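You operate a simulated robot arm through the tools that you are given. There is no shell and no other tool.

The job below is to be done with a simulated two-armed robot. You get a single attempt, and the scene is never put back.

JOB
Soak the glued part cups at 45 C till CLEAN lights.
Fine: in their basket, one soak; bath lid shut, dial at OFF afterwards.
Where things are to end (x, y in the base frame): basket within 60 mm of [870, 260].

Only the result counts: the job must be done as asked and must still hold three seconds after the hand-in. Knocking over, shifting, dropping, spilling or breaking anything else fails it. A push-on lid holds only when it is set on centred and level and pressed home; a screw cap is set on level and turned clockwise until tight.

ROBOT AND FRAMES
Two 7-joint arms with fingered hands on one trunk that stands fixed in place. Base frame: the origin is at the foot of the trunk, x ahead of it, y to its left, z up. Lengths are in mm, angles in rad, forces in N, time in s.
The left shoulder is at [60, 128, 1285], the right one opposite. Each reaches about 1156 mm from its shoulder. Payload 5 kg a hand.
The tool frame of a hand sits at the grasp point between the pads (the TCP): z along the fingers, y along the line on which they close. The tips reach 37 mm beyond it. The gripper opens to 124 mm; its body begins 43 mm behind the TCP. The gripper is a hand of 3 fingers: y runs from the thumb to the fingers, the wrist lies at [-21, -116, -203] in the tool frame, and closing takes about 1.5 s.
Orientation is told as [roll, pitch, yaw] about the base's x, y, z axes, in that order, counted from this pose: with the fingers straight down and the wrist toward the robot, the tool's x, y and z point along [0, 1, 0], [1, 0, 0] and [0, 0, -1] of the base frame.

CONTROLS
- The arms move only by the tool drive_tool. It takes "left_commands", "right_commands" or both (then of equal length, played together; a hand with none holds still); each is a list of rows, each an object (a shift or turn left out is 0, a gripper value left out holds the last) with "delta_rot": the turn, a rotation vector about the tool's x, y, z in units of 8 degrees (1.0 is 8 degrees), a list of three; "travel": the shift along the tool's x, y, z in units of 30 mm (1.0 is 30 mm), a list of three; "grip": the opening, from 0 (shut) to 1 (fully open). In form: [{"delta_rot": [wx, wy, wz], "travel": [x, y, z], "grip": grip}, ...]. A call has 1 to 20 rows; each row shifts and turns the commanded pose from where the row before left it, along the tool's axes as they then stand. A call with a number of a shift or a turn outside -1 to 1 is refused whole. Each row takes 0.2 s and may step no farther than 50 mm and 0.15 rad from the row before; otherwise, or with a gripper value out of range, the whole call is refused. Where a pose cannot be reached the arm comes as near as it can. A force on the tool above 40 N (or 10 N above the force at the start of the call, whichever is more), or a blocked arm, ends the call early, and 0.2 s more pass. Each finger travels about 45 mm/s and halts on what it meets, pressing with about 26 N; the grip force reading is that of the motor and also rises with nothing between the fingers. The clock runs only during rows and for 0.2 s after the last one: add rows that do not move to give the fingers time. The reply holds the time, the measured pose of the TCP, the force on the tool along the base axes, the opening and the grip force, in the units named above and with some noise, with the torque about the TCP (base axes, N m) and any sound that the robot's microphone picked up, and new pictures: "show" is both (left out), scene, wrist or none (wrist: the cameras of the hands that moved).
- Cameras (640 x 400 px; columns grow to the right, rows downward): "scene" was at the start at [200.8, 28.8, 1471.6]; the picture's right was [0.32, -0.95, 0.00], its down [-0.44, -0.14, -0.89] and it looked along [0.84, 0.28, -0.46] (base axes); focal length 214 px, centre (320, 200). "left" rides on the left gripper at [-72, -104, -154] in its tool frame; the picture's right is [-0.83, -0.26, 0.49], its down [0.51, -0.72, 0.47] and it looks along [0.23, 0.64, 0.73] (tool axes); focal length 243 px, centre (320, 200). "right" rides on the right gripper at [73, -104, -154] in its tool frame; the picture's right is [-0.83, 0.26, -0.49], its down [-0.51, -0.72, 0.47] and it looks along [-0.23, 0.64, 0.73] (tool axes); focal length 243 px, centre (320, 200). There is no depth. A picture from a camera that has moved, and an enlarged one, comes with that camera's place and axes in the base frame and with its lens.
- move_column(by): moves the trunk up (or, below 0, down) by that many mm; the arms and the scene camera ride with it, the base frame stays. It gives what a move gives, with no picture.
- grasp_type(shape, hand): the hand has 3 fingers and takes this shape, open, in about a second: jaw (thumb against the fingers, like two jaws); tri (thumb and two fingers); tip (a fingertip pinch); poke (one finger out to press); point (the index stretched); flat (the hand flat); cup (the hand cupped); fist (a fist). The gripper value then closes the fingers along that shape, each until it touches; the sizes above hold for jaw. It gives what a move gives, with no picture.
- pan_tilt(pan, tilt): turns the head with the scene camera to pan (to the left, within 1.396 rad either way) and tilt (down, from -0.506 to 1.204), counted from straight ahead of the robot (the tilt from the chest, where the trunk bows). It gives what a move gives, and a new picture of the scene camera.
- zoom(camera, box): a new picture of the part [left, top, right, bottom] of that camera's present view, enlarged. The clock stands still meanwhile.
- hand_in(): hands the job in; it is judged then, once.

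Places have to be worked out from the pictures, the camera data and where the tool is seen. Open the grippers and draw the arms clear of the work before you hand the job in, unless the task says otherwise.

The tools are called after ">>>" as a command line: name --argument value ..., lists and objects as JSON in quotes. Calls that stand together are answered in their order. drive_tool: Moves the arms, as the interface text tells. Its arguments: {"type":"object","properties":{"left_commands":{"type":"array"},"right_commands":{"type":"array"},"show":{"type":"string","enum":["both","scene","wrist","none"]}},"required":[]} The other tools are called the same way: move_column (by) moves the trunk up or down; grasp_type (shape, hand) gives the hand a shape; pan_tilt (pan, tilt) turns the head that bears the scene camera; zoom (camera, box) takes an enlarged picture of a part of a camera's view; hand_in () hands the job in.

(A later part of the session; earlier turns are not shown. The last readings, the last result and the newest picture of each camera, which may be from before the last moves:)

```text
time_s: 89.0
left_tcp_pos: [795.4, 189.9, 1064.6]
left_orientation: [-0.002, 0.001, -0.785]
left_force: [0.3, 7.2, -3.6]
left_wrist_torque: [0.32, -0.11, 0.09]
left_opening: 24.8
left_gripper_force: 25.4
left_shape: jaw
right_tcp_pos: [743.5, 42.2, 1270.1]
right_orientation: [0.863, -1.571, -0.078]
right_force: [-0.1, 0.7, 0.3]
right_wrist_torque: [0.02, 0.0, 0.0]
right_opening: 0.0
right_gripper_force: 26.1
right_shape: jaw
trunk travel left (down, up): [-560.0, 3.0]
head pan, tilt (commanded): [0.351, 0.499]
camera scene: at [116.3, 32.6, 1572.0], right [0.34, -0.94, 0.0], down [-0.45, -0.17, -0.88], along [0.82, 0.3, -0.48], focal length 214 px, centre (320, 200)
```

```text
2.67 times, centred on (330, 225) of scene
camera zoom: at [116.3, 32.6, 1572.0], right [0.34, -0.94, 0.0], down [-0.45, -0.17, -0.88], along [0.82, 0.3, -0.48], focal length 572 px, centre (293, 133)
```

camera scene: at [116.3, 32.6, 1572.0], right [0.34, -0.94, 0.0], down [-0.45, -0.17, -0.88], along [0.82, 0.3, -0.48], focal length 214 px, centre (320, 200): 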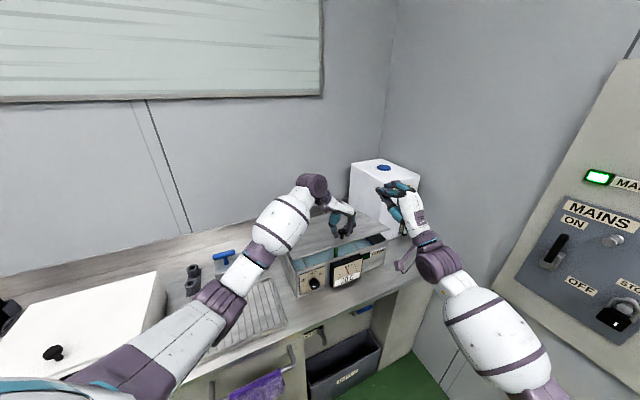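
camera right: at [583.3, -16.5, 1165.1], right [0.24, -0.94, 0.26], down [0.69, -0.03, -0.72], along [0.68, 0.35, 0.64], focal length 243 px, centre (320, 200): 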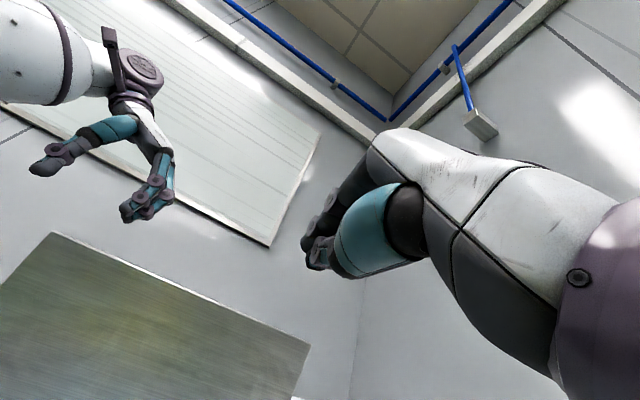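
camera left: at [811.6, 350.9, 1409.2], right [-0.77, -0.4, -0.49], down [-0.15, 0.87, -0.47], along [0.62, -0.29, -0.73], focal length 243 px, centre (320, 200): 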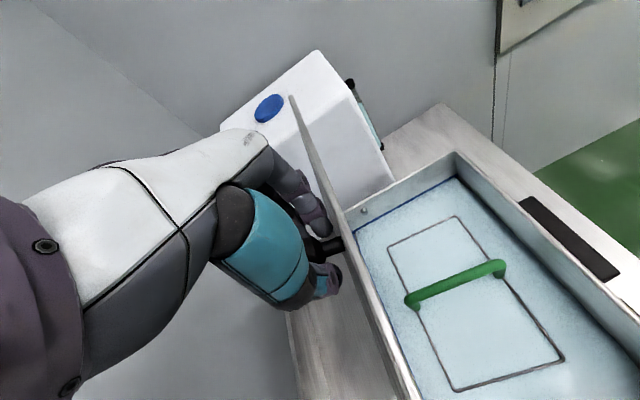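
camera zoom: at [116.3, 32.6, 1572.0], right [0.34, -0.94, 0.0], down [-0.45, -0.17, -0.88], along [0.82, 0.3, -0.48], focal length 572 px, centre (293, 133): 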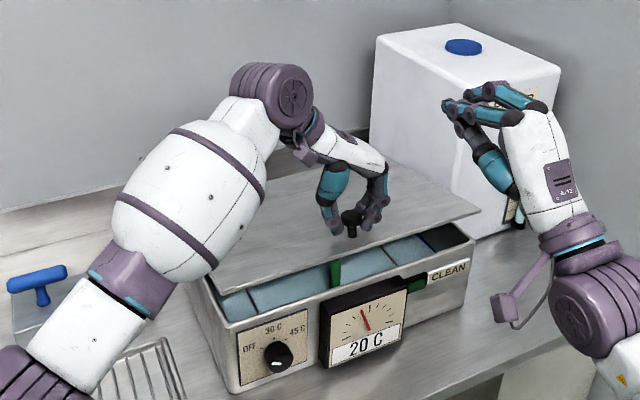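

About 10° is left, and the green handle looks to sit inside the bath. I'll close the rest slowly and watch the force in case the handle fouls the lid.

>>> drive_tool --left_commands '[{"travel": [-0.1, 0, 0.3]}, {"travel": [-0.09, 0, 0.3]}, {"travel": [-0.07, 0, 0.3]}, {"travel": [-0.06, 0, 0.3]}, {"travel": [-0.04, 0, 0.2]}, {}]' --show "scene"

>>> zoom --camera "scene" --box '[230, 150, 430, 300]'

```text
time_s: 90.4
left_tcp_pos: [788.8, 182.5, 1023.6]
left_orientation: [-0.001, -0.001, -0.785]
left_force: [10.2, 14.9, -1.5]
left_wrist_torque: [0.55, -0.48, 0.14]
left_opening: 24.9
left_gripper_force: 26.1
left_shape: jaw
right_tcp_pos: [743.0, 43.4, 1270.1]
right_orientation: [0.262, -1.569, 0.522]
right_force: [-0.6, -0.3, -0.2]
right_wrist_torque: [0.0, -0.03, -0.03]
right_opening: 0.0
right_gripper_force: 26.1
right_shape: jaw
trunk travel left (down, up): [-560.0, 3.0]
head pan, tilt (commanded): [0.351, 0.499]
camera scene: at [117.6, 33.8, 1571.9], right [0.34, -0.94, 0.0], down [-0.45, -0.17, -0.88], along [0.82, 0.3, -0.48], focal length 214 px, centre (320, 200)
```

scene: 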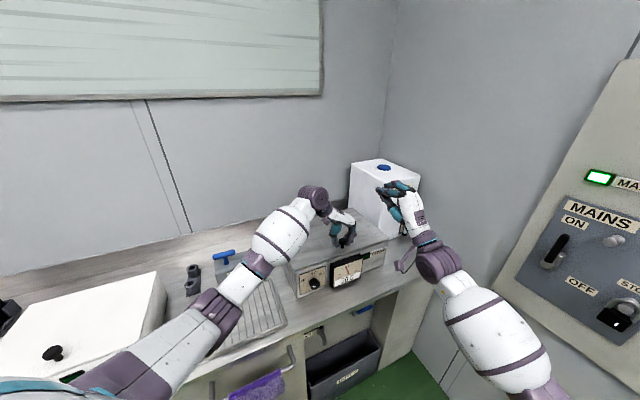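

```text
2.67 times, centred on (330, 225) of scene
camera zoom: at [117.6, 33.8, 1571.9], right [0.34, -0.94, 0.0], down [-0.45, -0.17, -0.88], along [0.82, 0.3, -0.48], focal length 572 px, centre (293, 133)
```

zoom: 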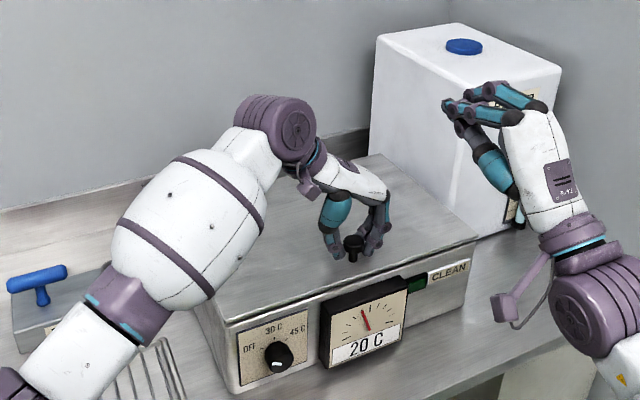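

The lid is nearly shut, with a backward pull of about 18 N because I'm a few mm too far forward. I'll ease back a little and go down the last few mm.

>>> drive_tool --left_commands '[{"travel": [0.1, 0, 0.05]}, {"travel": [0.03, 0, 0.1]}, {"travel": [0, 0, 0.1]}, {}]' --show "scene"

>>> zoom --camera "scene" --box '[280, 200, 400, 300]'

```text
time_s: 91.4
left_tcp_pos: [790.5, 183.0, 1018.5]
left_orientation: [0.001, -0.002, -0.785]
left_force: [-5.1, 6.5, 5.3]
left_wrist_torque: [0.29, 0.02, 0.0]
left_opening: 24.7
left_gripper_force: 25.7
left_shape: jaw
right_tcp_pos: [740.1, 41.1, 1271.7]
right_orientation: [-2.67, -1.57, -2.828]
right_force: [-1.5, -0.3, 0.8]
right_wrist_torque: [0.01, 0.0, 0.0]
right_opening: 0.0
right_gripper_force: 26.7
right_shape: jaw
trunk travel left (down, up): [-560.0, 3.0]
head pan, tilt (commanded): [0.351, 0.499]
camera scene: at [114.3, 32.0, 1572.3], right [0.34, -0.94, 0.0], down [-0.45, -0.16, -0.88], along [0.82, 0.3, -0.48], focal length 214 px, centre (320, 200)
```

scene: 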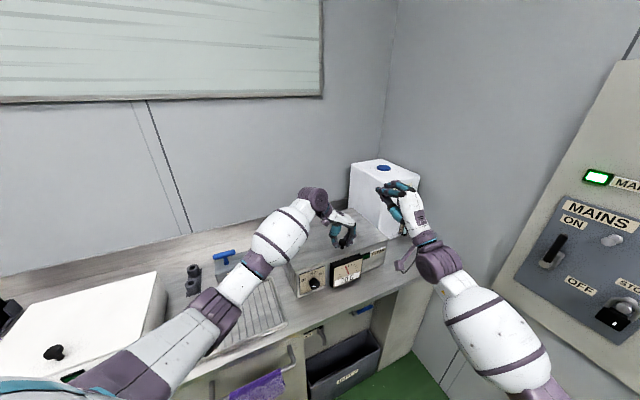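

```text
4.00 times, centred on (340, 250) of scene
camera zoom: at [114.3, 32.0, 1572.3], right [0.34, -0.94, 0.0], down [-0.45, -0.16, -0.88], along [0.82, 0.3, -0.48], focal length 858 px, centre (240, 0)
```

zoom: 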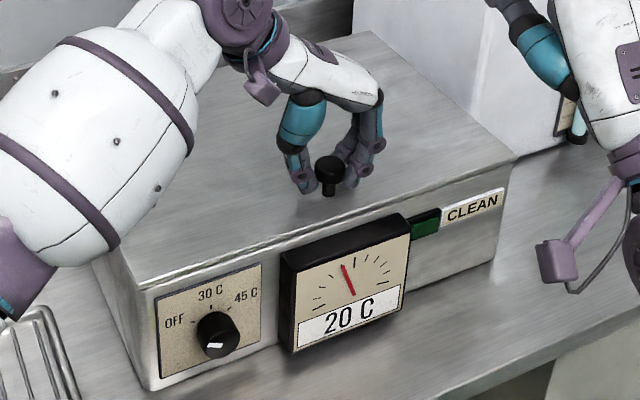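

The lid now looks flush and pushes back with 5 N. I'll press a little more to be sure it's home, then open the grip.

>>> drive_tool --left_commands '[{"travel": [0, 0, 0.08]}, {"travel": [0, 0, 0.08]}, {}]' --show "none"

>>> drive_tool --left_commands '[{"grip": 0.8}, {}, {}, {}, {}, {}]' --show "scene"

>>> zoom --camera "scene" --box '[280, 200, 400, 300]'

```text
time_s: 92.2
left_tcp_pos: [790.1, 183.7, 1016.9]
left_orientation: [0.002, -0.005, -0.785]
left_force: [-2.4, 7.4, 22.9]
left_wrist_torque: [0.32, -0.02, 0.05]
left_opening: 25.8
left_gripper_force: 26.4
left_shape: jaw
right_tcp_pos: [739.0, 40.7, 1273.1]
right_orientation: [-2.532, -1.568, -2.964]
right_force: [0.8, -0.9, 0.2]
right_wrist_torque: [0.02, 0.01, -0.01]
right_opening: 0.0
right_gripper_force: 26.4
right_shape: jaw
trunk travel left (down, up): [-560.0, 3.0]
head pan, tilt (commanded): [0.351, 0.499]
```

```text
time_s: 93.6
left_tcp_pos: [789.6, 181.0, 1013.6]
left_orientation: [0.0, 0.0, -0.784]
left_force: [-3.3, 0.0, 9.8]
left_wrist_torque: [-0.3, -0.35, -0.11]
left_opening: 97.5
left_gripper_force: 0.0
left_shape: jaw
right_tcp_pos: [740.7, 40.6, 1270.7]
right_orientation: [2.915, -1.569, -2.131]
right_force: [0.0, -0.2, 0.3]
right_wrist_torque: [-0.02, 0.02, 0.0]
right_opening: 0.1
right_gripper_force: 26.1
right_shape: jaw
trunk travel left (down, up): [-560.0, 3.0]
head pan, tilt (commanded): [0.351, 0.499]
camera scene: at [114.3, 30.8, 1572.2], right [0.34, -0.94, 0.0], down [-0.45, -0.16, -0.88], along [0.82, 0.3, -0.48], focal length 214 px, centre (320, 200)
```

scene: 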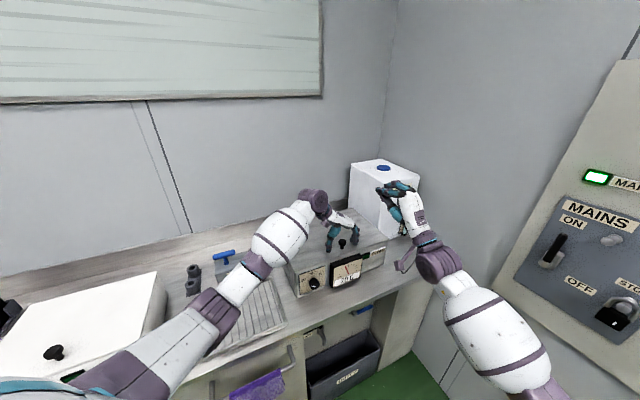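

```text
4.00 times, centred on (340, 250) of scene
camera zoom: at [114.3, 30.8, 1572.2], right [0.34, -0.94, 0.0], down [-0.45, -0.16, -0.88], along [0.82, 0.3, -0.48], focal length 858 px, centre (240, 0)
```

zoom: 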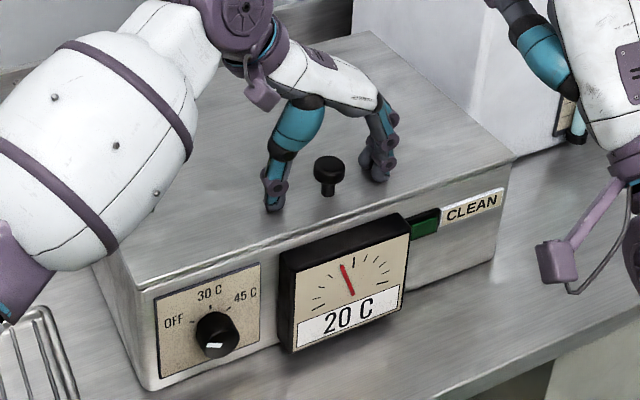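

The lid is shut and the knob is free. I'll lift the left hand away to the left, and start rolling the right hand about its pointing axis so that its wrist will lie above the fingers for the dial.

>>> drive_tool --left_commands '[{"travel": [0, 0, -0.4]}, {"travel": [0, 0, -0.8]}, {"travel": [0, 0, -0.8]}, {"travel": [0, 0, -0.8]}, {"travel": [0, 0, -0.8]}, {"travel": [0, 0, -0.8]}, {"travel": [0, -0.9, -0.6]}, {"travel": [0, -0.9, -0.6]}, {"travel": [0, -0.9, -0.6]}, {"travel": [0, -0.9, -0.6]}, {"travel": [0, -0.9, -0.6]}, {"travel": [0, -0.9, -0.6]}, {"travel": [0, -0.9, -0.6]}, {"travel": [0, -0.9, -0.6]}, {"travel": [0, -0.9, -0.6]}, {}]' --right_commands '[{"delta_rot": [0, 0, -1]}, {"delta_rot": [0, 0, -1]}, {"delta_rot": [0, 0, -1]}, {"delta_rot": [0, 0, -1]}, {"delta_rot": [0, 0, -1]}, {"delta_rot": [0, 0, -1]}, {"delta_rot": [0, 0, -1]}, {"delta_rot": [0, 0, -1]}, {"delta_rot": [0, 0, -1]}, {"delta_rot": [0, 0, -1]}, {}, {}, {}, {}, {}, {}]' --show "both"

```text
time_s: 97.0
left_tcp_pos: [619.2, 353.4, 1305.2]
left_orientation: [-0.002, 0.001, -0.786]
left_force: [0.0, 0.8, -1.1]
left_wrist_torque: [0.01, 0.04, -0.01]
left_opening: 99.0
left_gripper_force: 0.1
left_shape: jaw
right_tcp_pos: [785.1, -63.0, 1497.4]
right_orientation: [-1.554, -0.187, 2.355]
right_force: [-0.3, -0.2, -0.4]
right_wrist_torque: [0.0, -0.03, -0.04]
right_opening: 0.1
right_gripper_force: 26.1
right_shape: jaw
right hand out of reach, approached as far as the arm can: row 5, 6, 7, 8, 9, 10
trunk travel left (down, up): [-560.0, 3.0]
head pan, tilt (commanded): [0.351, 0.499]
camera scene: at [115.8, 31.2, 1572.1], right [0.34, -0.94, 0.0], down [-0.45, -0.16, -0.88], along [0.82, 0.3, -0.48], focal length 214 px, centre (320, 200)
camera right: at [738.2, -236.2, 1408.4], right [-0.41, -0.27, 0.87], down [0.91, -0.23, 0.36], along [0.11, 0.94, 0.33], focal length 243 px, centre (320, 200)
camera left: at [494.0, 375.8, 1459.3], right [-0.77, -0.4, -0.49], down [-0.15, 0.87, -0.47], along [0.62, -0.29, -0.73], focal length 243 px, centre (320, 200)
```

scene: 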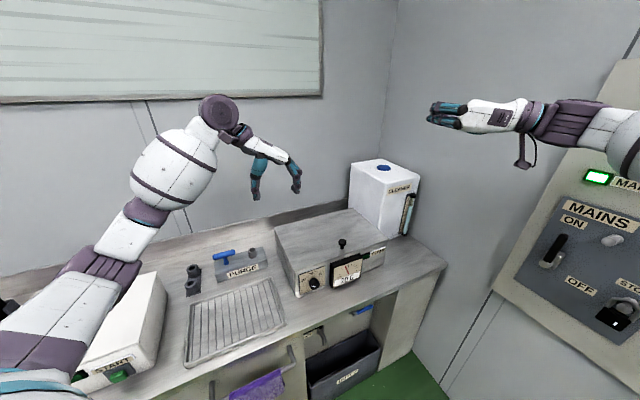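
right: 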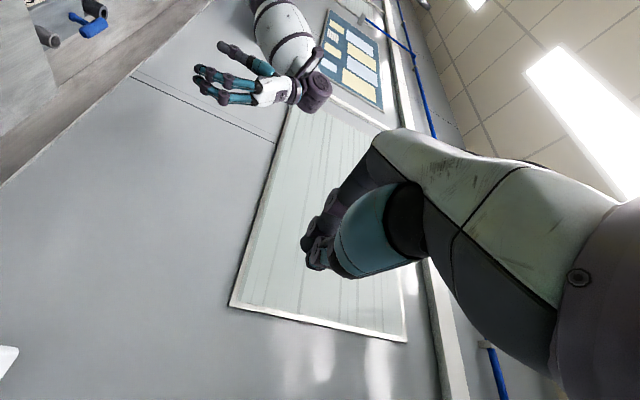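
left: 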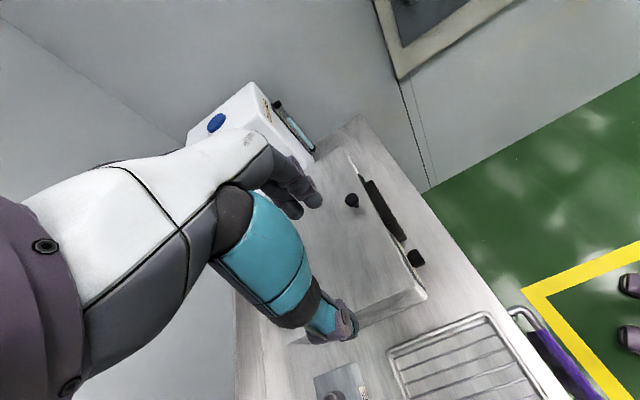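

The right arm can't roll that way: it drifted off from row 5 on. I'll roll it back the same amount and see that it returns to its previous pose.

>>> drive_tool --right_commands '[{"delta_rot": [0, 0, 1]}, {"delta_rot": [0, 0, 1]}, {"delta_rot": [0, 0, 1]}, {"delta_rot": [0, 0, 1]}, {"delta_rot": [0, 0, 1]}, {"delta_rot": [0, 0, 1]}, {"delta_rot": [0, 0, 1]}, {"delta_rot": [0, 0, 1]}, {"delta_rot": [0, 0, 1]}, {"delta_rot": [0, 0, 1]}, {}, {}]' --show "scene"

```text
time_s: 99.6
left_tcp_pos: [619.0, 353.4, 1306.3]
left_orientation: [-0.002, -0.001, -0.785]
left_force: [0.0, -0.5, -0.7]
left_wrist_torque: [-0.02, 0.0, 0.02]
left_opening: 98.8
left_gripper_force: 0.0
left_shape: jaw
right_tcp_pos: [784.1, -64.1, 1496.8]
right_orientation: [2.159, -1.568, -1.372]
right_force: [0.2, -0.1, 0.4]
right_wrist_torque: [-0.01, 0.0, 0.0]
right_opening: 0.0
right_gripper_force: 26.3
right_shape: jaw
trunk travel left (down, up): [-560.0, 3.0]
head pan, tilt (commanded): [0.351, 0.499]
camera scene: at [115.5, 31.2, 1572.2], right [0.34, -0.94, 0.0], down [-0.45, -0.16, -0.88], along [0.82, 0.3, -0.48], focal length 214 px, centre (320, 200)
```

scene: 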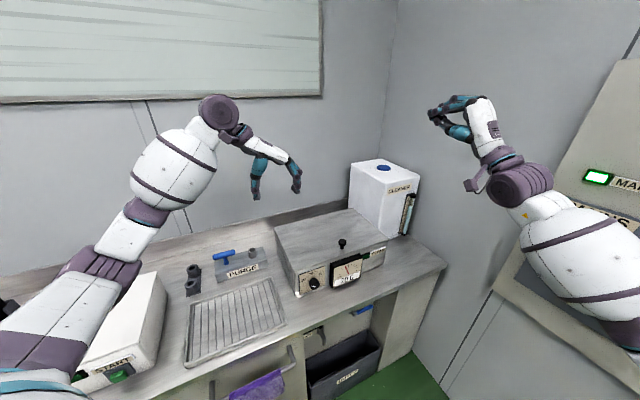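

It's back to its earlier orientation. I'll bring it down to the middle in front of the bath and try rolling the other way.

>>> drive_tool --right_commands '[{"travel": [0.8, -0.8, -0.16]}, {"travel": [0.8, -0.8, -0.16]}, {"travel": [0.8, -0.8, -0.16]}, {"travel": [0.8, -0.8, -0.16]}, {"travel": [0.8, -0.8, -0.16]}, {"travel": [0.8, -0.8, -0.16]}, {"travel": [0.8, -0.8, -0.16]}, {"travel": [0.8, -0.8, -0.16]}, {"delta_rot": [0, 0, 1]}, {"delta_rot": [0, 0, 1]}, {"delta_rot": [0, 0, 1]}, {"delta_rot": [0, 0, 1]}, {"delta_rot": [0, 0, 1]}, {"delta_rot": [0, 0, 1]}, {}]' --show "scene"

```text
time_s: 102.8
left_tcp_pos: [620.9, 352.6, 1305.9]
left_orientation: [0.0, 0.0, -0.786]
left_force: [0.1, -0.8, 0.1]
left_wrist_torque: [-0.02, -0.01, -0.01]
left_opening: 98.6
left_gripper_force: 0.0
left_shape: jaw
right_tcp_pos: [621.3, 45.2, 1303.4]
right_orientation: [1.57, -0.73, -0.787]
right_force: [-0.1, -0.8, -0.3]
right_wrist_torque: [-0.03, 0.03, 0.01]
right_opening: 0.0
right_gripper_force: 26.2
right_shape: jaw
trunk travel left (down, up): [-560.0, 3.0]
head pan, tilt (commanded): [0.351, 0.499]
camera scene: at [116.4, 30.3, 1572.1], right [0.34, -0.94, 0.0], down [-0.45, -0.16, -0.88], along [0.82, 0.3, -0.48], focal length 214 px, centre (320, 200)
```

scene: 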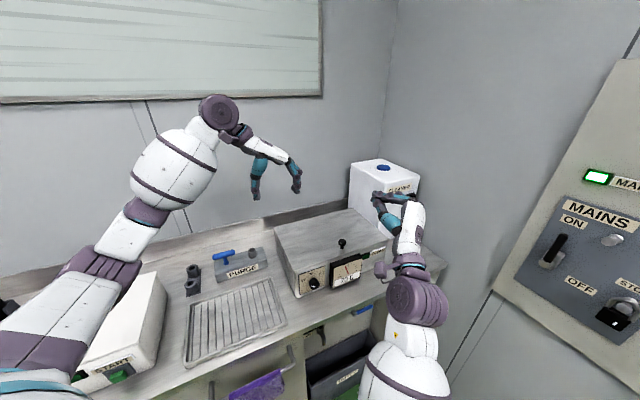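

That direction works: the roll is exact with the TCP holding. I'll keep rolling to see how far this arm goes.

>>> drive_tool --right_commands '[{"delta_rot": [0, 0, 1]}, {"delta_rot": [0, 0, 1]}, {"delta_rot": [0, 0, 1]}, {"delta_rot": [0, 0, 1]}, {"delta_rot": [0, 0, 1]}, {"delta_rot": [0, 0, 1]}, {"delta_rot": [0, 0, 1]}, {"delta_rot": [0, 0, 1]}, {"delta_rot": [0, 0, 1]}, {}]' --show "scene"

```text
time_s: 105.0
left_tcp_pos: [619.5, 353.4, 1307.6]
left_orientation: [-0.002, -0.001, -0.786]
left_force: [0.3, -0.2, 0.8]
left_wrist_torque: [0.0, 0.01, 0.01]
left_opening: 99.2
left_gripper_force: 0.0
left_shape: jaw
right_tcp_pos: [623.9, -156.2, 1160.4]
right_orientation: [1.585, 0.524, -0.767]
right_force: [0.0, 0.1, -0.3]
right_wrist_torque: [0.01, 0.02, 0.0]
right_opening: 0.1
right_gripper_force: 25.7
right_shape: jaw
right hand out of reach, approached as far as the arm can: row 1, 2, 3, 4, 5, 6, 7, 8, 9
trunk travel left (down, up): [-560.0, 3.0]
head pan, tilt (commanded): [0.351, 0.499]
camera scene: at [115.8, 31.5, 1572.1], right [0.34, -0.94, 0.0], down [-0.45, -0.16, -0.88], along [0.82, 0.3, -0.48], focal length 214 px, centre (320, 200)
```

scene: 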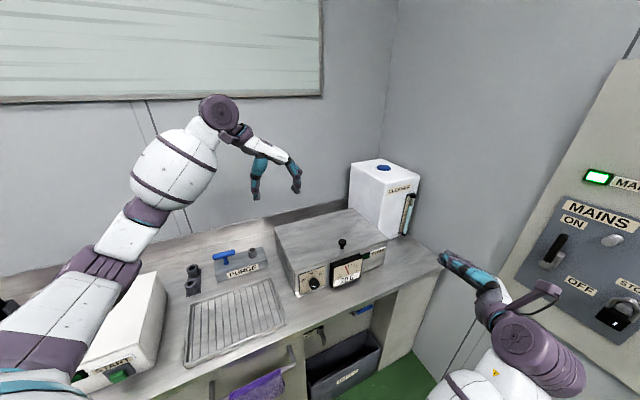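

This arm only holds that roll far to the right, so the left hand is the better choice for the dial: closing line level, fingers sloping down about 30°, turning in steps with re-grips. I'll tilt the left hand forward in free space and check it's reachable.

>>> drive_tool --left_commands '[{"delta_rot": [0, 0.9375, 0]}, {"delta_rot": [0, 0.9375, 0]}, {"delta_rot": [0, 0.9375, 0]}, {"delta_rot": [0, 0.9375, 0]}, {"delta_rot": [0, 0.9375, 0]}, {"delta_rot": [0, 0.9375, 0]}, {"delta_rot": [0, 0.9375, 0]}, {"delta_rot": [0, 0.9375, 0]}, {}]' --show "both"

```text
time_s: 107.0
left_tcp_pos: [618.7, 354.6, 1306.8]
left_orientation: [1.047, 0.0, -0.786]
left_force: [0.9, -0.3, -0.4]
left_wrist_torque: [-0.03, -0.03, 0.04]
left_opening: 98.7
left_gripper_force: 0.1
left_shape: jaw
right_tcp_pos: [624.4, -156.5, 1159.6]
right_orientation: [1.585, 0.522, -0.767]
right_force: [0.3, -0.9, 0.4]
right_wrist_torque: [0.01, -0.01, 0.01]
right_opening: 0.0
right_gripper_force: 25.5
right_shape: jaw
trunk travel left (down, up): [-560.0, 3.0]
head pan, tilt (commanded): [0.351, 0.499]
camera scene: at [116.2, 31.3, 1572.1], right [0.34, -0.94, 0.0], down [-0.45, -0.16, -0.88], along [0.82, 0.3, -0.48], focal length 214 px, centre (320, 200)
camera left: at [425.7, 308.2, 1319.9], right [-0.18, 0.19, -0.97], down [-0.04, 0.98, 0.2], along [0.98, 0.08, -0.16], focal length 243 px, centre (320, 200)
```

scene: 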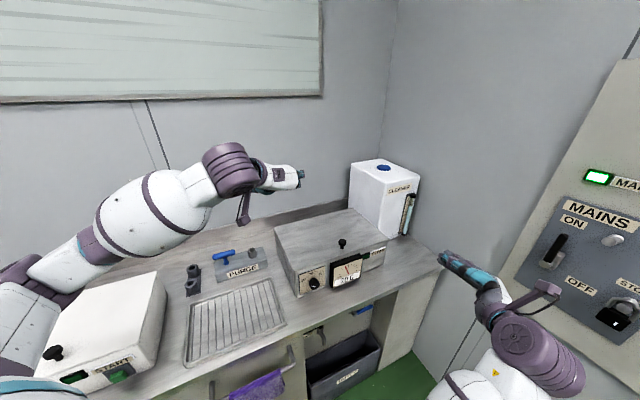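
left: 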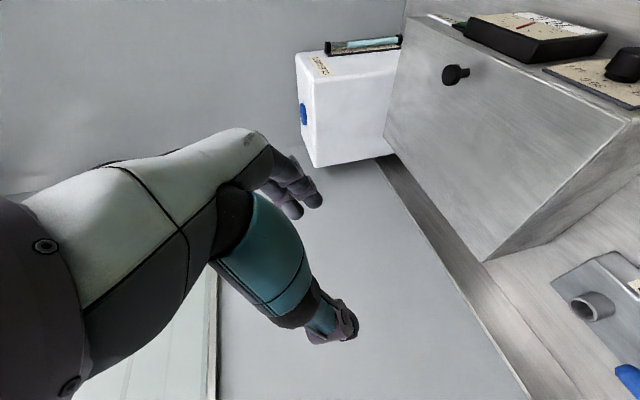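

The left hand holds that pose exactly, and its camera can see the dial. I'll bring it back and down to a point in front of the dial.

>>> drive_tool --left_commands '[{"travel": [-0.923, 0.32, -0.267], "grip": 0.5}, {"travel": [-0.923, 0.32, -0.267]}, {"travel": [-0.923, 0.32, -0.267]}, {"travel": [-0.923, 0.32, -0.267]}, {"travel": [-0.923, 0.32, -0.267]}, {"travel": [-0.923, 0.32, -0.267]}, {"travel": [-0.923, 0.32, -0.267]}, {"travel": [-0.923, 0.32, -0.267]}, {"travel": [-0.923, 0.32, -0.267]}, {"travel": [-0.923, 0.32, -0.267]}, {}]' --show "both"

```text
time_s: 109.4
left_tcp_pos: [538.9, 139.7, 1106.6]
left_orientation: [1.048, 0.0, -0.786]
left_force: [0.8, 0.0, 0.2]
left_wrist_torque: [-0.01, 0.02, -0.01]
left_opening: 62.3
left_gripper_force: 0.0
left_shape: jaw
right_tcp_pos: [624.4, -155.4, 1160.8]
right_orientation: [1.583, 0.522, -0.767]
right_force: [-0.3, 0.1, -0.5]
right_wrist_torque: [0.01, 0.02, -0.02]
right_opening: 0.0
right_gripper_force: 25.8
right_shape: jaw
trunk travel left (down, up): [-560.0, 3.0]
head pan, tilt (commanded): [0.351, 0.499]
camera scene: at [116.0, 32.0, 1572.1], right [0.34, -0.94, 0.0], down [-0.45, -0.16, -0.88], along [0.82, 0.3, -0.48], focal length 214 px, centre (320, 200)
camera left: at [346.2, 93.6, 1121.0], right [-0.18, 0.19, -0.97], down [-0.04, 0.98, 0.2], along [0.98, 0.08, -0.17], focal length 243 px, centre (320, 200)
```

scene: 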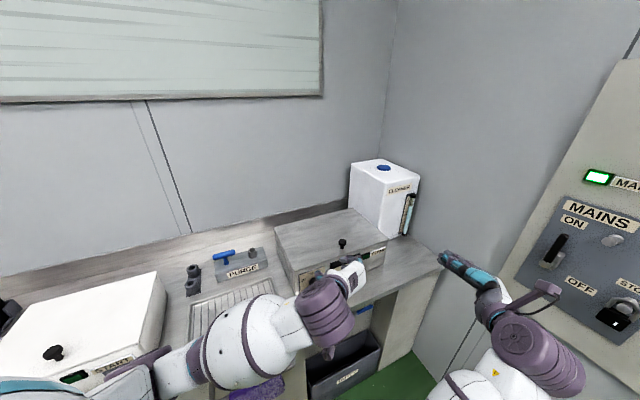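
left: 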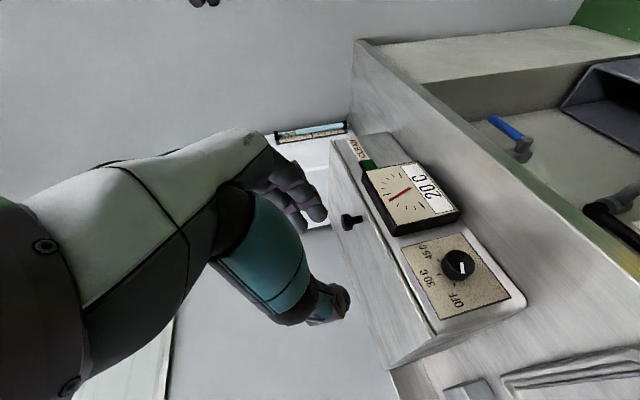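

The left camera now has a good view of the dial. I'll zoom in on it for position and mark angle.

>>> zoom --camera "left" --box '[390, 210, 530, 330]'

```text
3.33 times, centred on (460, 270) of left
camera zoom: at [346.2, 93.6, 1121.0], right [-0.18, 0.19, -0.97], down [-0.04, 0.98, 0.2], along [0.98, 0.08, -0.17], focal length 809 px, centre (-147, -33)
```

zoom: 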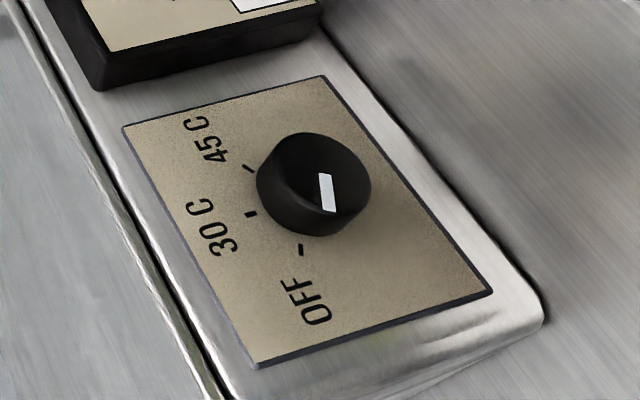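

The dial front centre comes out at (645, 246, 888) and the panel plane about 20 mm behind it; the mark is on OFF. The hand is already lined up sideways, so I'll lower it to dial height, still well in front of the bench.

>>> drive_tool --left_commands '[{"travel": [-0.841, 0, 0.486]}, {"travel": [-0.841, 0, 0.486]}, {"travel": [-0.841, 0, 0.486]}, {"travel": [-0.841, 0, 0.486]}, {"travel": [-0.841, 0, 0.486]}, {"travel": [-0.841, 0, 0.486]}, {"travel": [-0.841, 0, 0.486]}, {}]' --show "both"

```text
time_s: 111.2
left_tcp_pos: [542.1, 139.1, 902.2]
left_orientation: [1.048, 0.0, -0.786]
left_force: [-0.5, -0.1, 0.3]
left_wrist_torque: [0.0, 0.01, 0.02]
left_opening: 62.4
left_gripper_force: 0.0
left_shape: jaw
right_tcp_pos: [625.4, -154.3, 1161.4]
right_orientation: [1.585, 0.523, -0.766]
right_force: [0.7, 0.3, -0.1]
right_wrist_torque: [0.01, -0.01, -0.01]
right_opening: 0.3
right_gripper_force: 26.0
right_shape: jaw
trunk travel left (down, up): [-560.0, 3.0]
head pan, tilt (commanded): [0.351, 0.499]
camera scene: at [116.1, 31.4, 1572.1], right [0.34, -0.94, 0.0], down [-0.45, -0.16, -0.88], along [0.82, 0.3, -0.48], focal length 214 px, centre (320, 200)
camera left: at [347.4, 93.3, 916.7], right [-0.18, 0.19, -0.97], down [-0.04, 0.98, 0.2], along [0.98, 0.08, -0.17], focal length 243 px, centre (320, 200)
```

scene: 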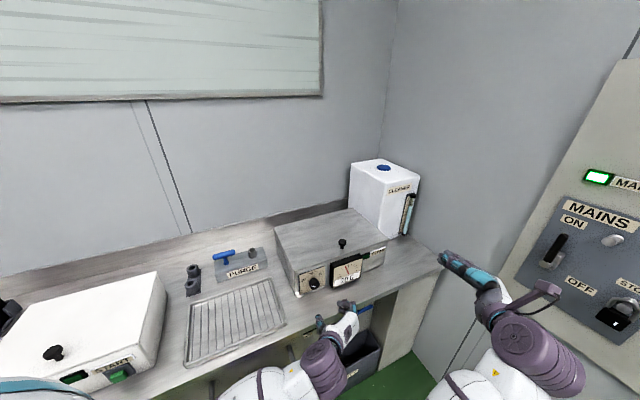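
left: 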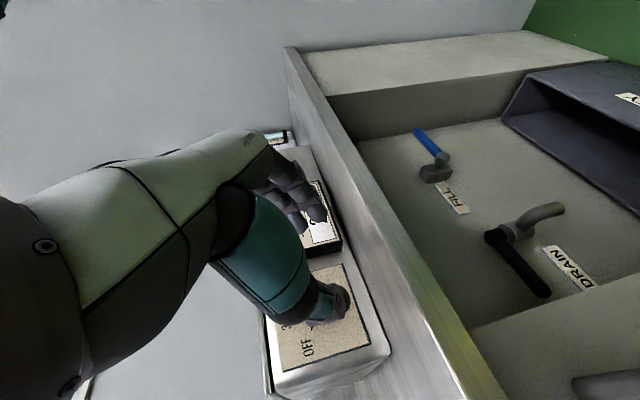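

The hand is at dial height in front of the bench. Before going in, I'll test here in the open how far the hand can roll clockwise about the dial axis.

>>> drive_tool --left_commands '[{"delta_rot": [0.47, 0, 0.81]}, {"delta_rot": [0.47, 0, 0.81]}, {"delta_rot": [0.47, 0, 0.81]}, {"delta_rot": [0.47, 0, 0.81]}, {"delta_rot": [0.47, 0, 0.81]}, {"delta_rot": [0.47, 0, 0.81]}, {"delta_rot": [0.47, 0, 0.81]}, {"delta_rot": [0.47, 0, 0.81]}, {}]' --show "both"

```text
time_s: 113.2
left_tcp_pos: [540.5, 140.6, 903.6]
left_orientation: [1.048, 1.047, -0.781]
left_force: [-0.7, -0.5, -0.1]
left_wrist_torque: [0.02, 0.01, 0.0]
left_opening: 62.3
left_gripper_force: 0.0
left_shape: jaw
right_tcp_pos: [624.7, -155.3, 1160.7]
right_orientation: [1.583, 0.522, -0.765]
right_force: [-0.3, 0.3, 0.3]
right_wrist_torque: [-0.02, -0.05, 0.01]
right_opening: 0.2
right_gripper_force: 25.7
right_shape: jaw
trunk travel left (down, up): [-560.0, 3.0]
head pan, tilt (commanded): [0.351, 0.499]
camera scene: at [115.4, 31.6, 1572.1], right [0.34, -0.94, 0.0], down [-0.45, -0.16, -0.88], along [0.82, 0.3, -0.48], focal length 214 px, centre (320, 200)
camera left: at [391.7, 47.8, 1000.2], right [-0.68, 0.69, -0.26], down [0.34, 0.6, 0.73], along [0.66, 0.41, -0.64], focal length 243 px, centre (320, 200)
```

scene: 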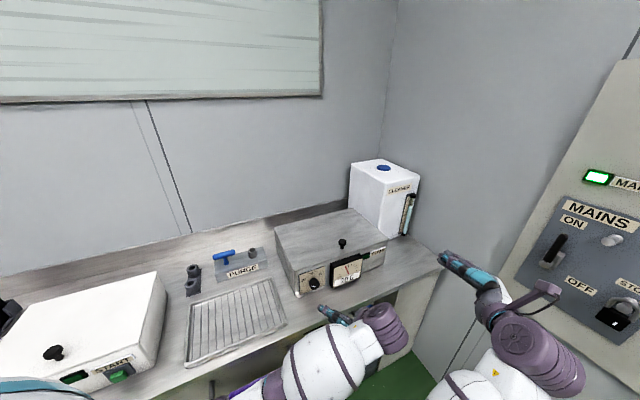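
left: 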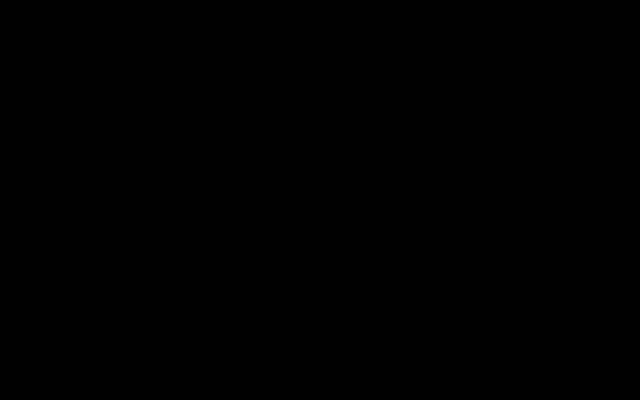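

It rolls to +60° with the TCP steady. I'll try a further 30° to see whether one long stroke is possible.

>>> drive_tool --left_commands '[{"delta_rot": [0.47, 0, 0.81]}, {"delta_rot": [0.47, 0, 0.81]}, {"delta_rot": [0.47, 0, 0.81]}, {"delta_rot": [0.47, 0, 0.81]}, {}]' --show "scene"

```text
time_s: 114.4
left_tcp_pos: [540.5, 140.7, 903.4]
left_orientation: [1.852, 1.57, 0.025]
left_force: [0.7, 0.8, 0.2]
left_wrist_torque: [-0.01, 0.0, -0.01]
left_opening: 62.1
left_gripper_force: 0.0
left_shape: jaw
right_tcp_pos: [624.0, -155.4, 1161.8]
right_orientation: [1.583, 0.521, -0.767]
right_force: [-0.9, 0.6, -1.1]
right_wrist_torque: [-0.02, -0.03, -0.01]
right_opening: 0.0
right_gripper_force: 26.6
right_shape: jaw
trunk travel left (down, up): [-560.0, 3.0]
head pan, tilt (commanded): [0.351, 0.499]
camera scene: at [115.4, 31.8, 1572.2], right [0.34, -0.94, 0.0], down [-0.45, -0.16, -0.88], along [0.82, 0.3, -0.48], focal length 214 px, centre (320, 200)
```

scene: 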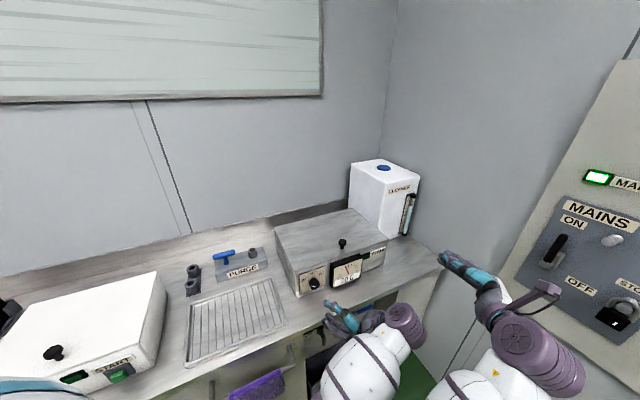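

The full 0–90° range is available, so two strokes will be plenty. I'll roll back to 0° and start moving in towards the dial.

>>> drive_tool --left_commands '[{"delta_rot": [-0.47, 0, -0.81]}, {"delta_rot": [-0.47, 0, -0.81]}, {"delta_rot": [-0.47, 0, -0.81]}, {"delta_rot": [-0.47, 0, -0.81]}, {"delta_rot": [-0.47, 0, -0.81]}, {"delta_rot": [-0.47, 0, -0.81]}, {"delta_rot": [-0.47, 0, -0.81]}, {"delta_rot": [-0.47, 0, -0.81]}, {"delta_rot": [-0.47, 0, -0.81]}, {"delta_rot": [-0.47, 0, -0.81]}, {"delta_rot": [-0.47, 0, -0.81]}, {"delta_rot": [-0.47, 0, -0.81]}, {"travel": [0.4, 0, 0.69]}, {"travel": [0.4, 0, 0.69]}, {"travel": [0.4, 0, 0.69]}, {}]' --show "both"

>>> zoom --camera "scene" --box '[270, 230, 390, 330]'

```text
time_s: 117.8
left_tcp_pos: [590.9, 190.4, 903.5]
left_orientation: [1.048, -0.001, -0.785]
left_force: [0.2, -0.2, 0.0]
left_wrist_torque: [0.0, 0.0, -0.01]
left_opening: 62.3
left_gripper_force: 0.0
left_shape: jaw
right_tcp_pos: [624.8, -157.1, 1160.6]
right_orientation: [1.585, 0.522, -0.767]
right_force: [-0.5, -1.1, -0.1]
right_wrist_torque: [-0.02, 0.0, 0.01]
right_opening: 0.0
right_gripper_force: 25.7
right_shape: jaw
trunk travel left (down, up): [-560.0, 3.0]
head pan, tilt (commanded): [0.351, 0.499]
camera scene: at [115.8, 30.8, 1572.1], right [0.34, -0.94, 0.0], down [-0.45, -0.16, -0.88], along [0.82, 0.3, -0.48], focal length 214 px, centre (320, 200)
camera left: at [397.1, 144.3, 917.3], right [-0.18, 0.19, -0.97], down [-0.04, 0.98, 0.2], along [0.98, 0.08, -0.17], focal length 243 px, centre (320, 200)
```

scene: 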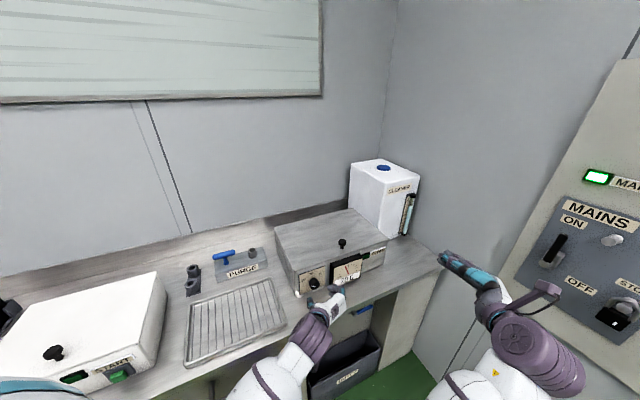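
left: 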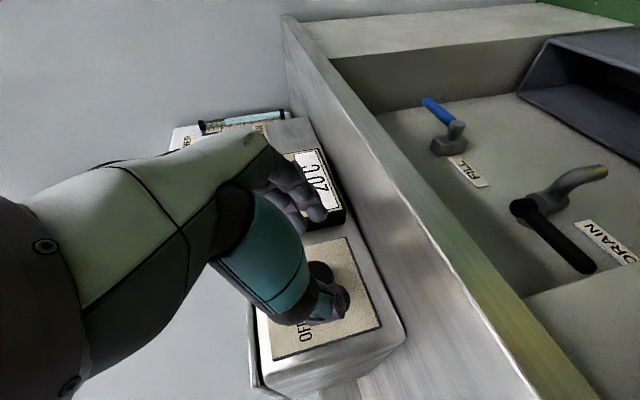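

```text
4.00 times, centred on (330, 280) of scene
camera zoom: at [115.8, 30.8, 1572.1], right [0.34, -0.94, 0.0], down [-0.45, -0.16, -0.88], along [0.82, 0.3, -0.48], focal length 858 px, centre (280, -120)
```

zoom: 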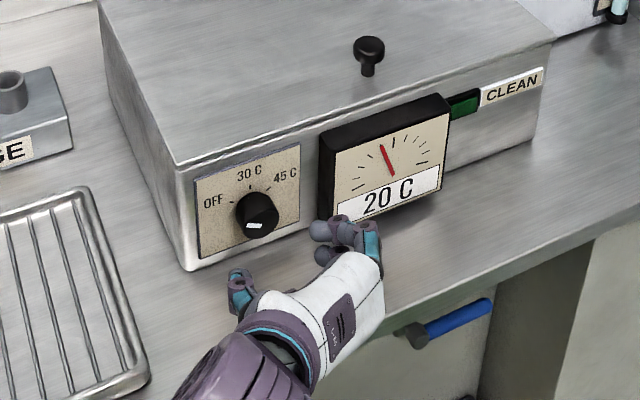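

The fingers on the right would pass close to the gauge, so I'll narrow the opening to about 46 mm and advance to just in front of the dial.

>>> drive_tool --left_commands '[{"grip": 0.37}, {}, {}, {"travel": [0.25, -0.03, 0.433]}, {"travel": [0.25, 0, 0.433]}, {"travel": [0.2, 0, 0.35]}, {}]' --show "both"

>>> zoom --camera "scene" --box '[270, 230, 390, 330]'

>>> zoom --camera "left" --box '[200, 150, 440, 400]'

```text
time_s: 119.4
left_tcp_pos: [619.6, 221.5, 902.1]
left_orientation: [1.047, -0.001, -0.785]
left_force: [-0.2, 0.7, -0.3]
left_wrist_torque: [0.01, -0.01, -0.02]
left_opening: 46.4
left_gripper_force: 0.0
left_shape: jaw
right_tcp_pos: [624.0, -155.9, 1160.6]
right_orientation: [1.585, 0.521, -0.767]
right_force: [0.0, -0.6, -0.1]
right_wrist_torque: [-0.01, 0.0, 0.01]
right_opening: 0.0
right_gripper_force: 25.5
right_shape: jaw
trunk travel left (down, up): [-560.0, 3.0]
head pan, tilt (commanded): [0.351, 0.499]
camera scene: at [115.8, 31.1, 1572.1], right [0.34, -0.94, 0.0], down [-0.45, -0.16, -0.88], along [0.82, 0.3, -0.48], focal length 214 px, centre (320, 200)
camera left: at [426.6, 175.2, 916.2], right [-0.18, 0.19, -0.97], down [-0.04, 0.98, 0.2], along [0.98, 0.08, -0.17], focal length 243 px, centre (320, 200)
```

scene: 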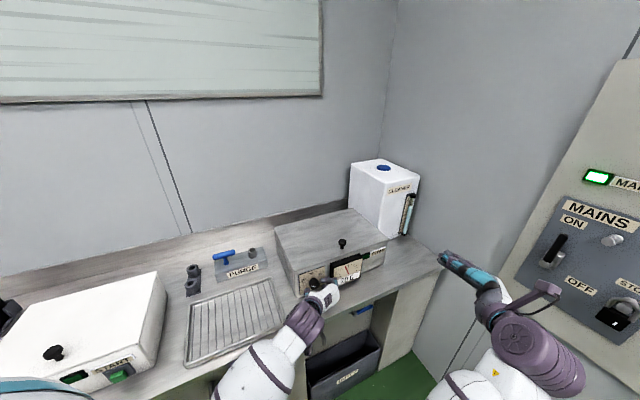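
left: 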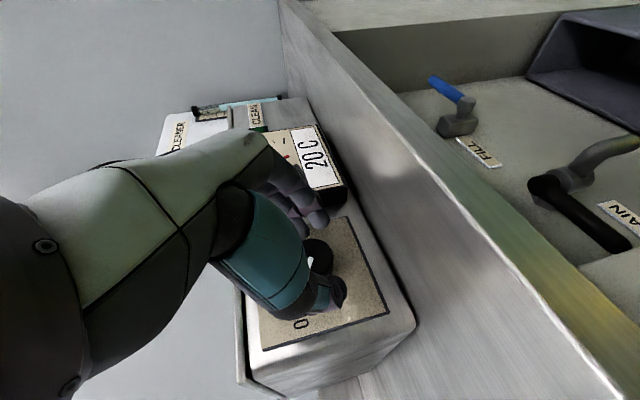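

```text
4.00 times, centred on (330, 280) of scene
camera zoom: at [115.8, 31.1, 1572.1], right [0.34, -0.94, 0.0], down [-0.45, -0.16, -0.88], along [0.82, 0.3, -0.48], focal length 858 px, centre (280, -120)
```

zoom: 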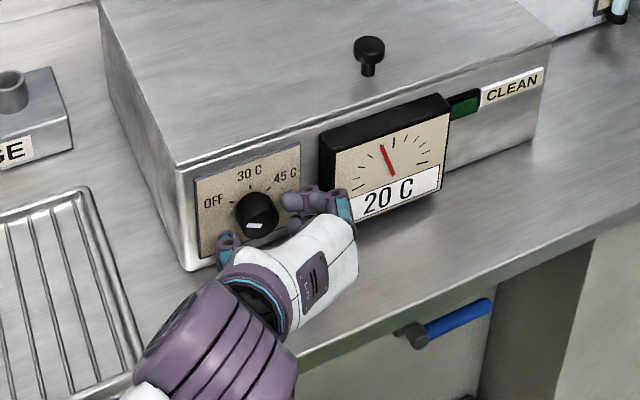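

```text
1.60 times, centred on (320, 275) of left
camera zoom: at [426.6, 175.2, 916.2], right [-0.18, 0.19, -0.97], down [-0.04, 0.98, 0.2], along [0.98, 0.08, -0.17], focal length 388 px, centre (320, 80)
```

zoom: 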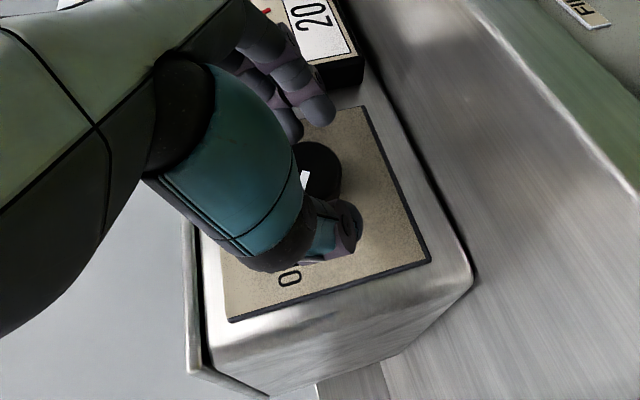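

Thumb and fingers straddle the dial and nothing touches yet. I'll creep in the last 18 mm.

>>> drive_tool --left_commands '[{"travel": [0.1, 0.02, 0.173]}, {"travel": [0.1, 0, 0.173]}, {"travel": [0.1, 0, 0.173]}, {}]' --show "both"

>>> zoom --camera "scene" --box '[290, 240, 370, 310]'

>>> zoom --camera "left" --box '[240, 180, 400, 340]'

```text
time_s: 120.4
left_tcp_pos: [631.1, 228.5, 903.6]
left_orientation: [1.046, 0.001, -0.79]
left_force: [-20.7, -31.8, -1.8]
left_wrist_torque: [-0.11, 0.09, -1.32]
left_opening: 48.7
left_gripper_force: 0.0
left_shape: jaw
right_tcp_pos: [622.3, -159.0, 1161.2]
right_orientation: [1.586, 0.522, -0.764]
right_force: [0.9, -0.4, 0.5]
right_wrist_torque: [0.01, -0.01, 0.04]
right_opening: 0.1
right_gripper_force: 26.2
right_shape: jaw
trunk travel left (down, up): [-560.0, 3.0]
head pan, tilt (commanded): [0.351, 0.499]
camera scene: at [113.3, 26.7, 1572.3], right [0.34, -0.94, 0.0], down [-0.45, -0.16, -0.88], along [0.83, 0.3, -0.48], focal length 214 px, centre (320, 200)
camera left: at [437.1, 182.7, 917.2], right [-0.18, 0.19, -0.97], down [-0.04, 0.98, 0.2], along [0.98, 0.07, -0.17], focal length 243 px, centre (320, 200)
```

scene: 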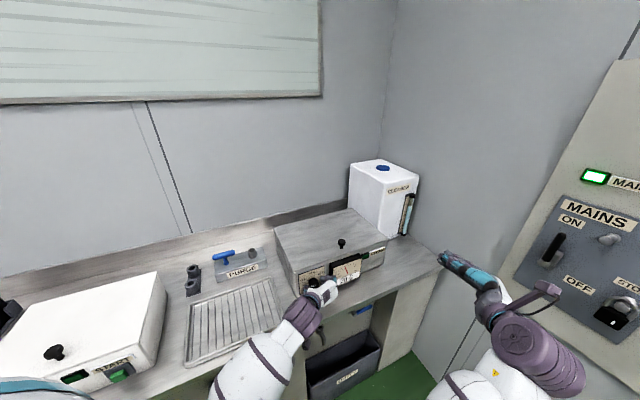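
left: 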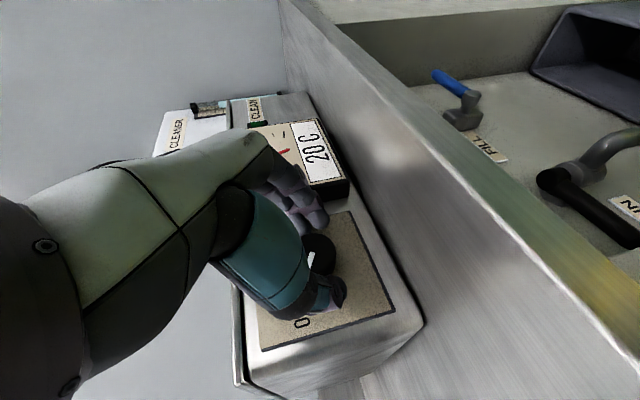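

```text
5.71 times, centred on (330, 275) of scene
camera zoom: at [113.3, 26.7, 1572.3], right [0.34, -0.94, 0.0], down [-0.45, -0.16, -0.88], along [0.83, 0.3, -0.48], focal length 1226 px, centre (263, -229)
```

zoom: 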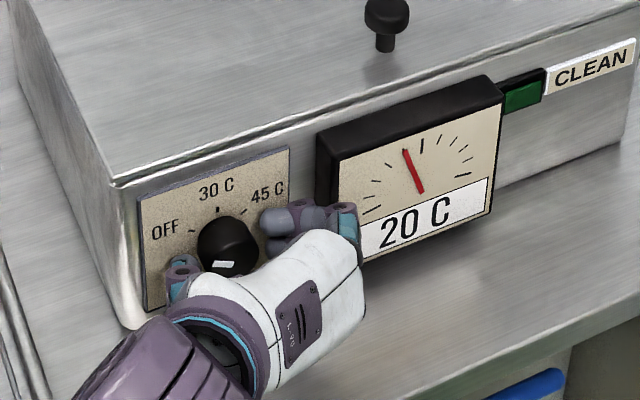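

```text
2.50 times, centred on (320, 260) of left
camera zoom: at [437.1, 182.7, 917.2], right [-0.18, 0.19, -0.97], down [-0.04, 0.98, 0.2], along [0.98, 0.07, -0.17], focal length 606 px, centre (320, 50)
```

zoom: 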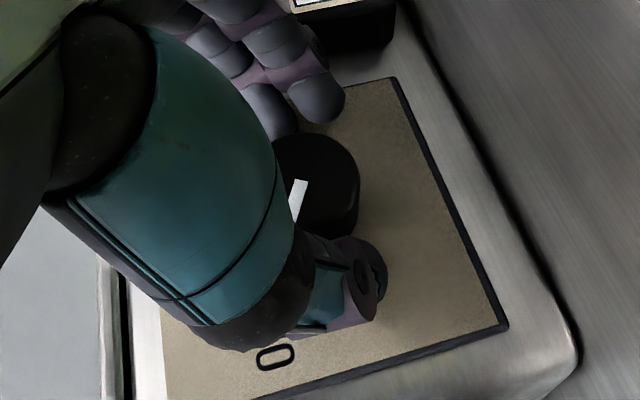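

Contact stopped me at about 37 N: the bulge of the curled fingers on the right touches the gauge housing's left corner. I'll back off, and roll the hand −45° so that the fingers sit above and to the right, clear of the gauge.

>>> drive_tool --left_commands '[{"travel": [-0.2, 0, -0.35]}, {"travel": [-0.3, 0, -0.5]}, {"travel": [-0.2, 0, -0.35]}, {"delta_rot": [-0.469, 0, -0.812]}, {"delta_rot": [-0.469, 0, -0.812]}, {"delta_rot": [-0.469, 0, -0.812]}, {"delta_rot": [-0.469, 0, -0.812]}, {"delta_rot": [-0.469, 0, -0.812]}, {"delta_rot": [-0.469, 0, -0.812]}, {}]' --show "both"

>>> zoom --camera "scene" --box '[270, 230, 390, 330]'

```text
time_s: 122.6
left_tcp_pos: [603.7, 206.3, 902.9]
left_orientation: [1.052, -0.784, -0.786]
left_force: [-0.4, -1.3, 0.1]
left_wrist_torque: [-0.02, 0.02, 0.02]
left_opening: 46.3
left_gripper_force: 0.0
left_shape: jaw
right_tcp_pos: [624.4, -154.5, 1159.8]
right_orientation: [1.583, 0.522, -0.765]
right_force: [1.0, 0.3, 0.1]
right_wrist_torque: [0.01, 0.02, -0.02]
right_opening: 0.2
right_gripper_force: 25.9
right_shape: jaw
trunk travel left (down, up): [-560.0, 3.0]
head pan, tilt (commanded): [0.351, 0.499]
camera scene: at [115.8, 31.9, 1572.1], right [0.34, -0.94, 0.0], down [-0.45, -0.16, -0.88], along [0.82, 0.3, -0.48], focal length 214 px, centre (320, 200)
camera left: at [424.4, 145.5, 838.1], right [0.36, -0.34, -0.87], down [0.01, 0.93, -0.36], along [0.93, 0.13, 0.34], focal length 243 px, centre (320, 200)
```

scene: 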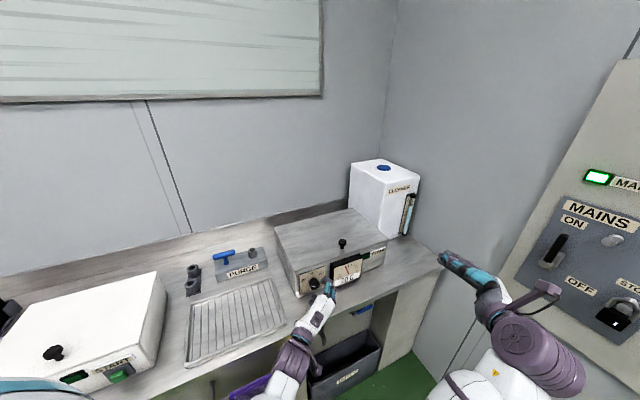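
left: 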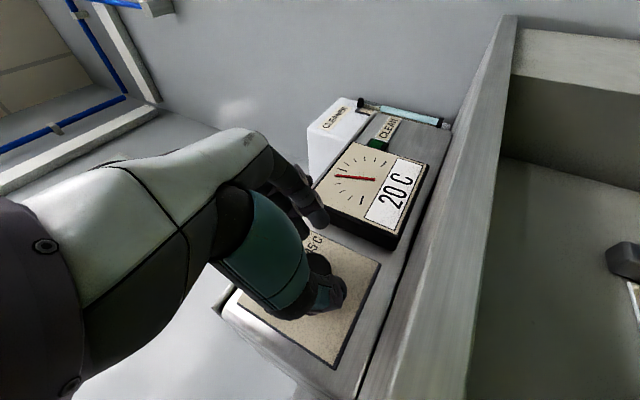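

```text
4.00 times, centred on (330, 280) of scene
camera zoom: at [115.8, 31.9, 1572.1], right [0.34, -0.94, 0.0], down [-0.45, -0.16, -0.88], along [0.82, 0.3, -0.48], focal length 858 px, centre (280, -120)
```

zoom: 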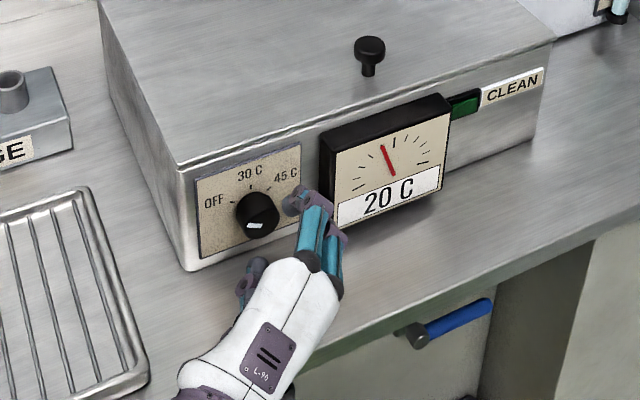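

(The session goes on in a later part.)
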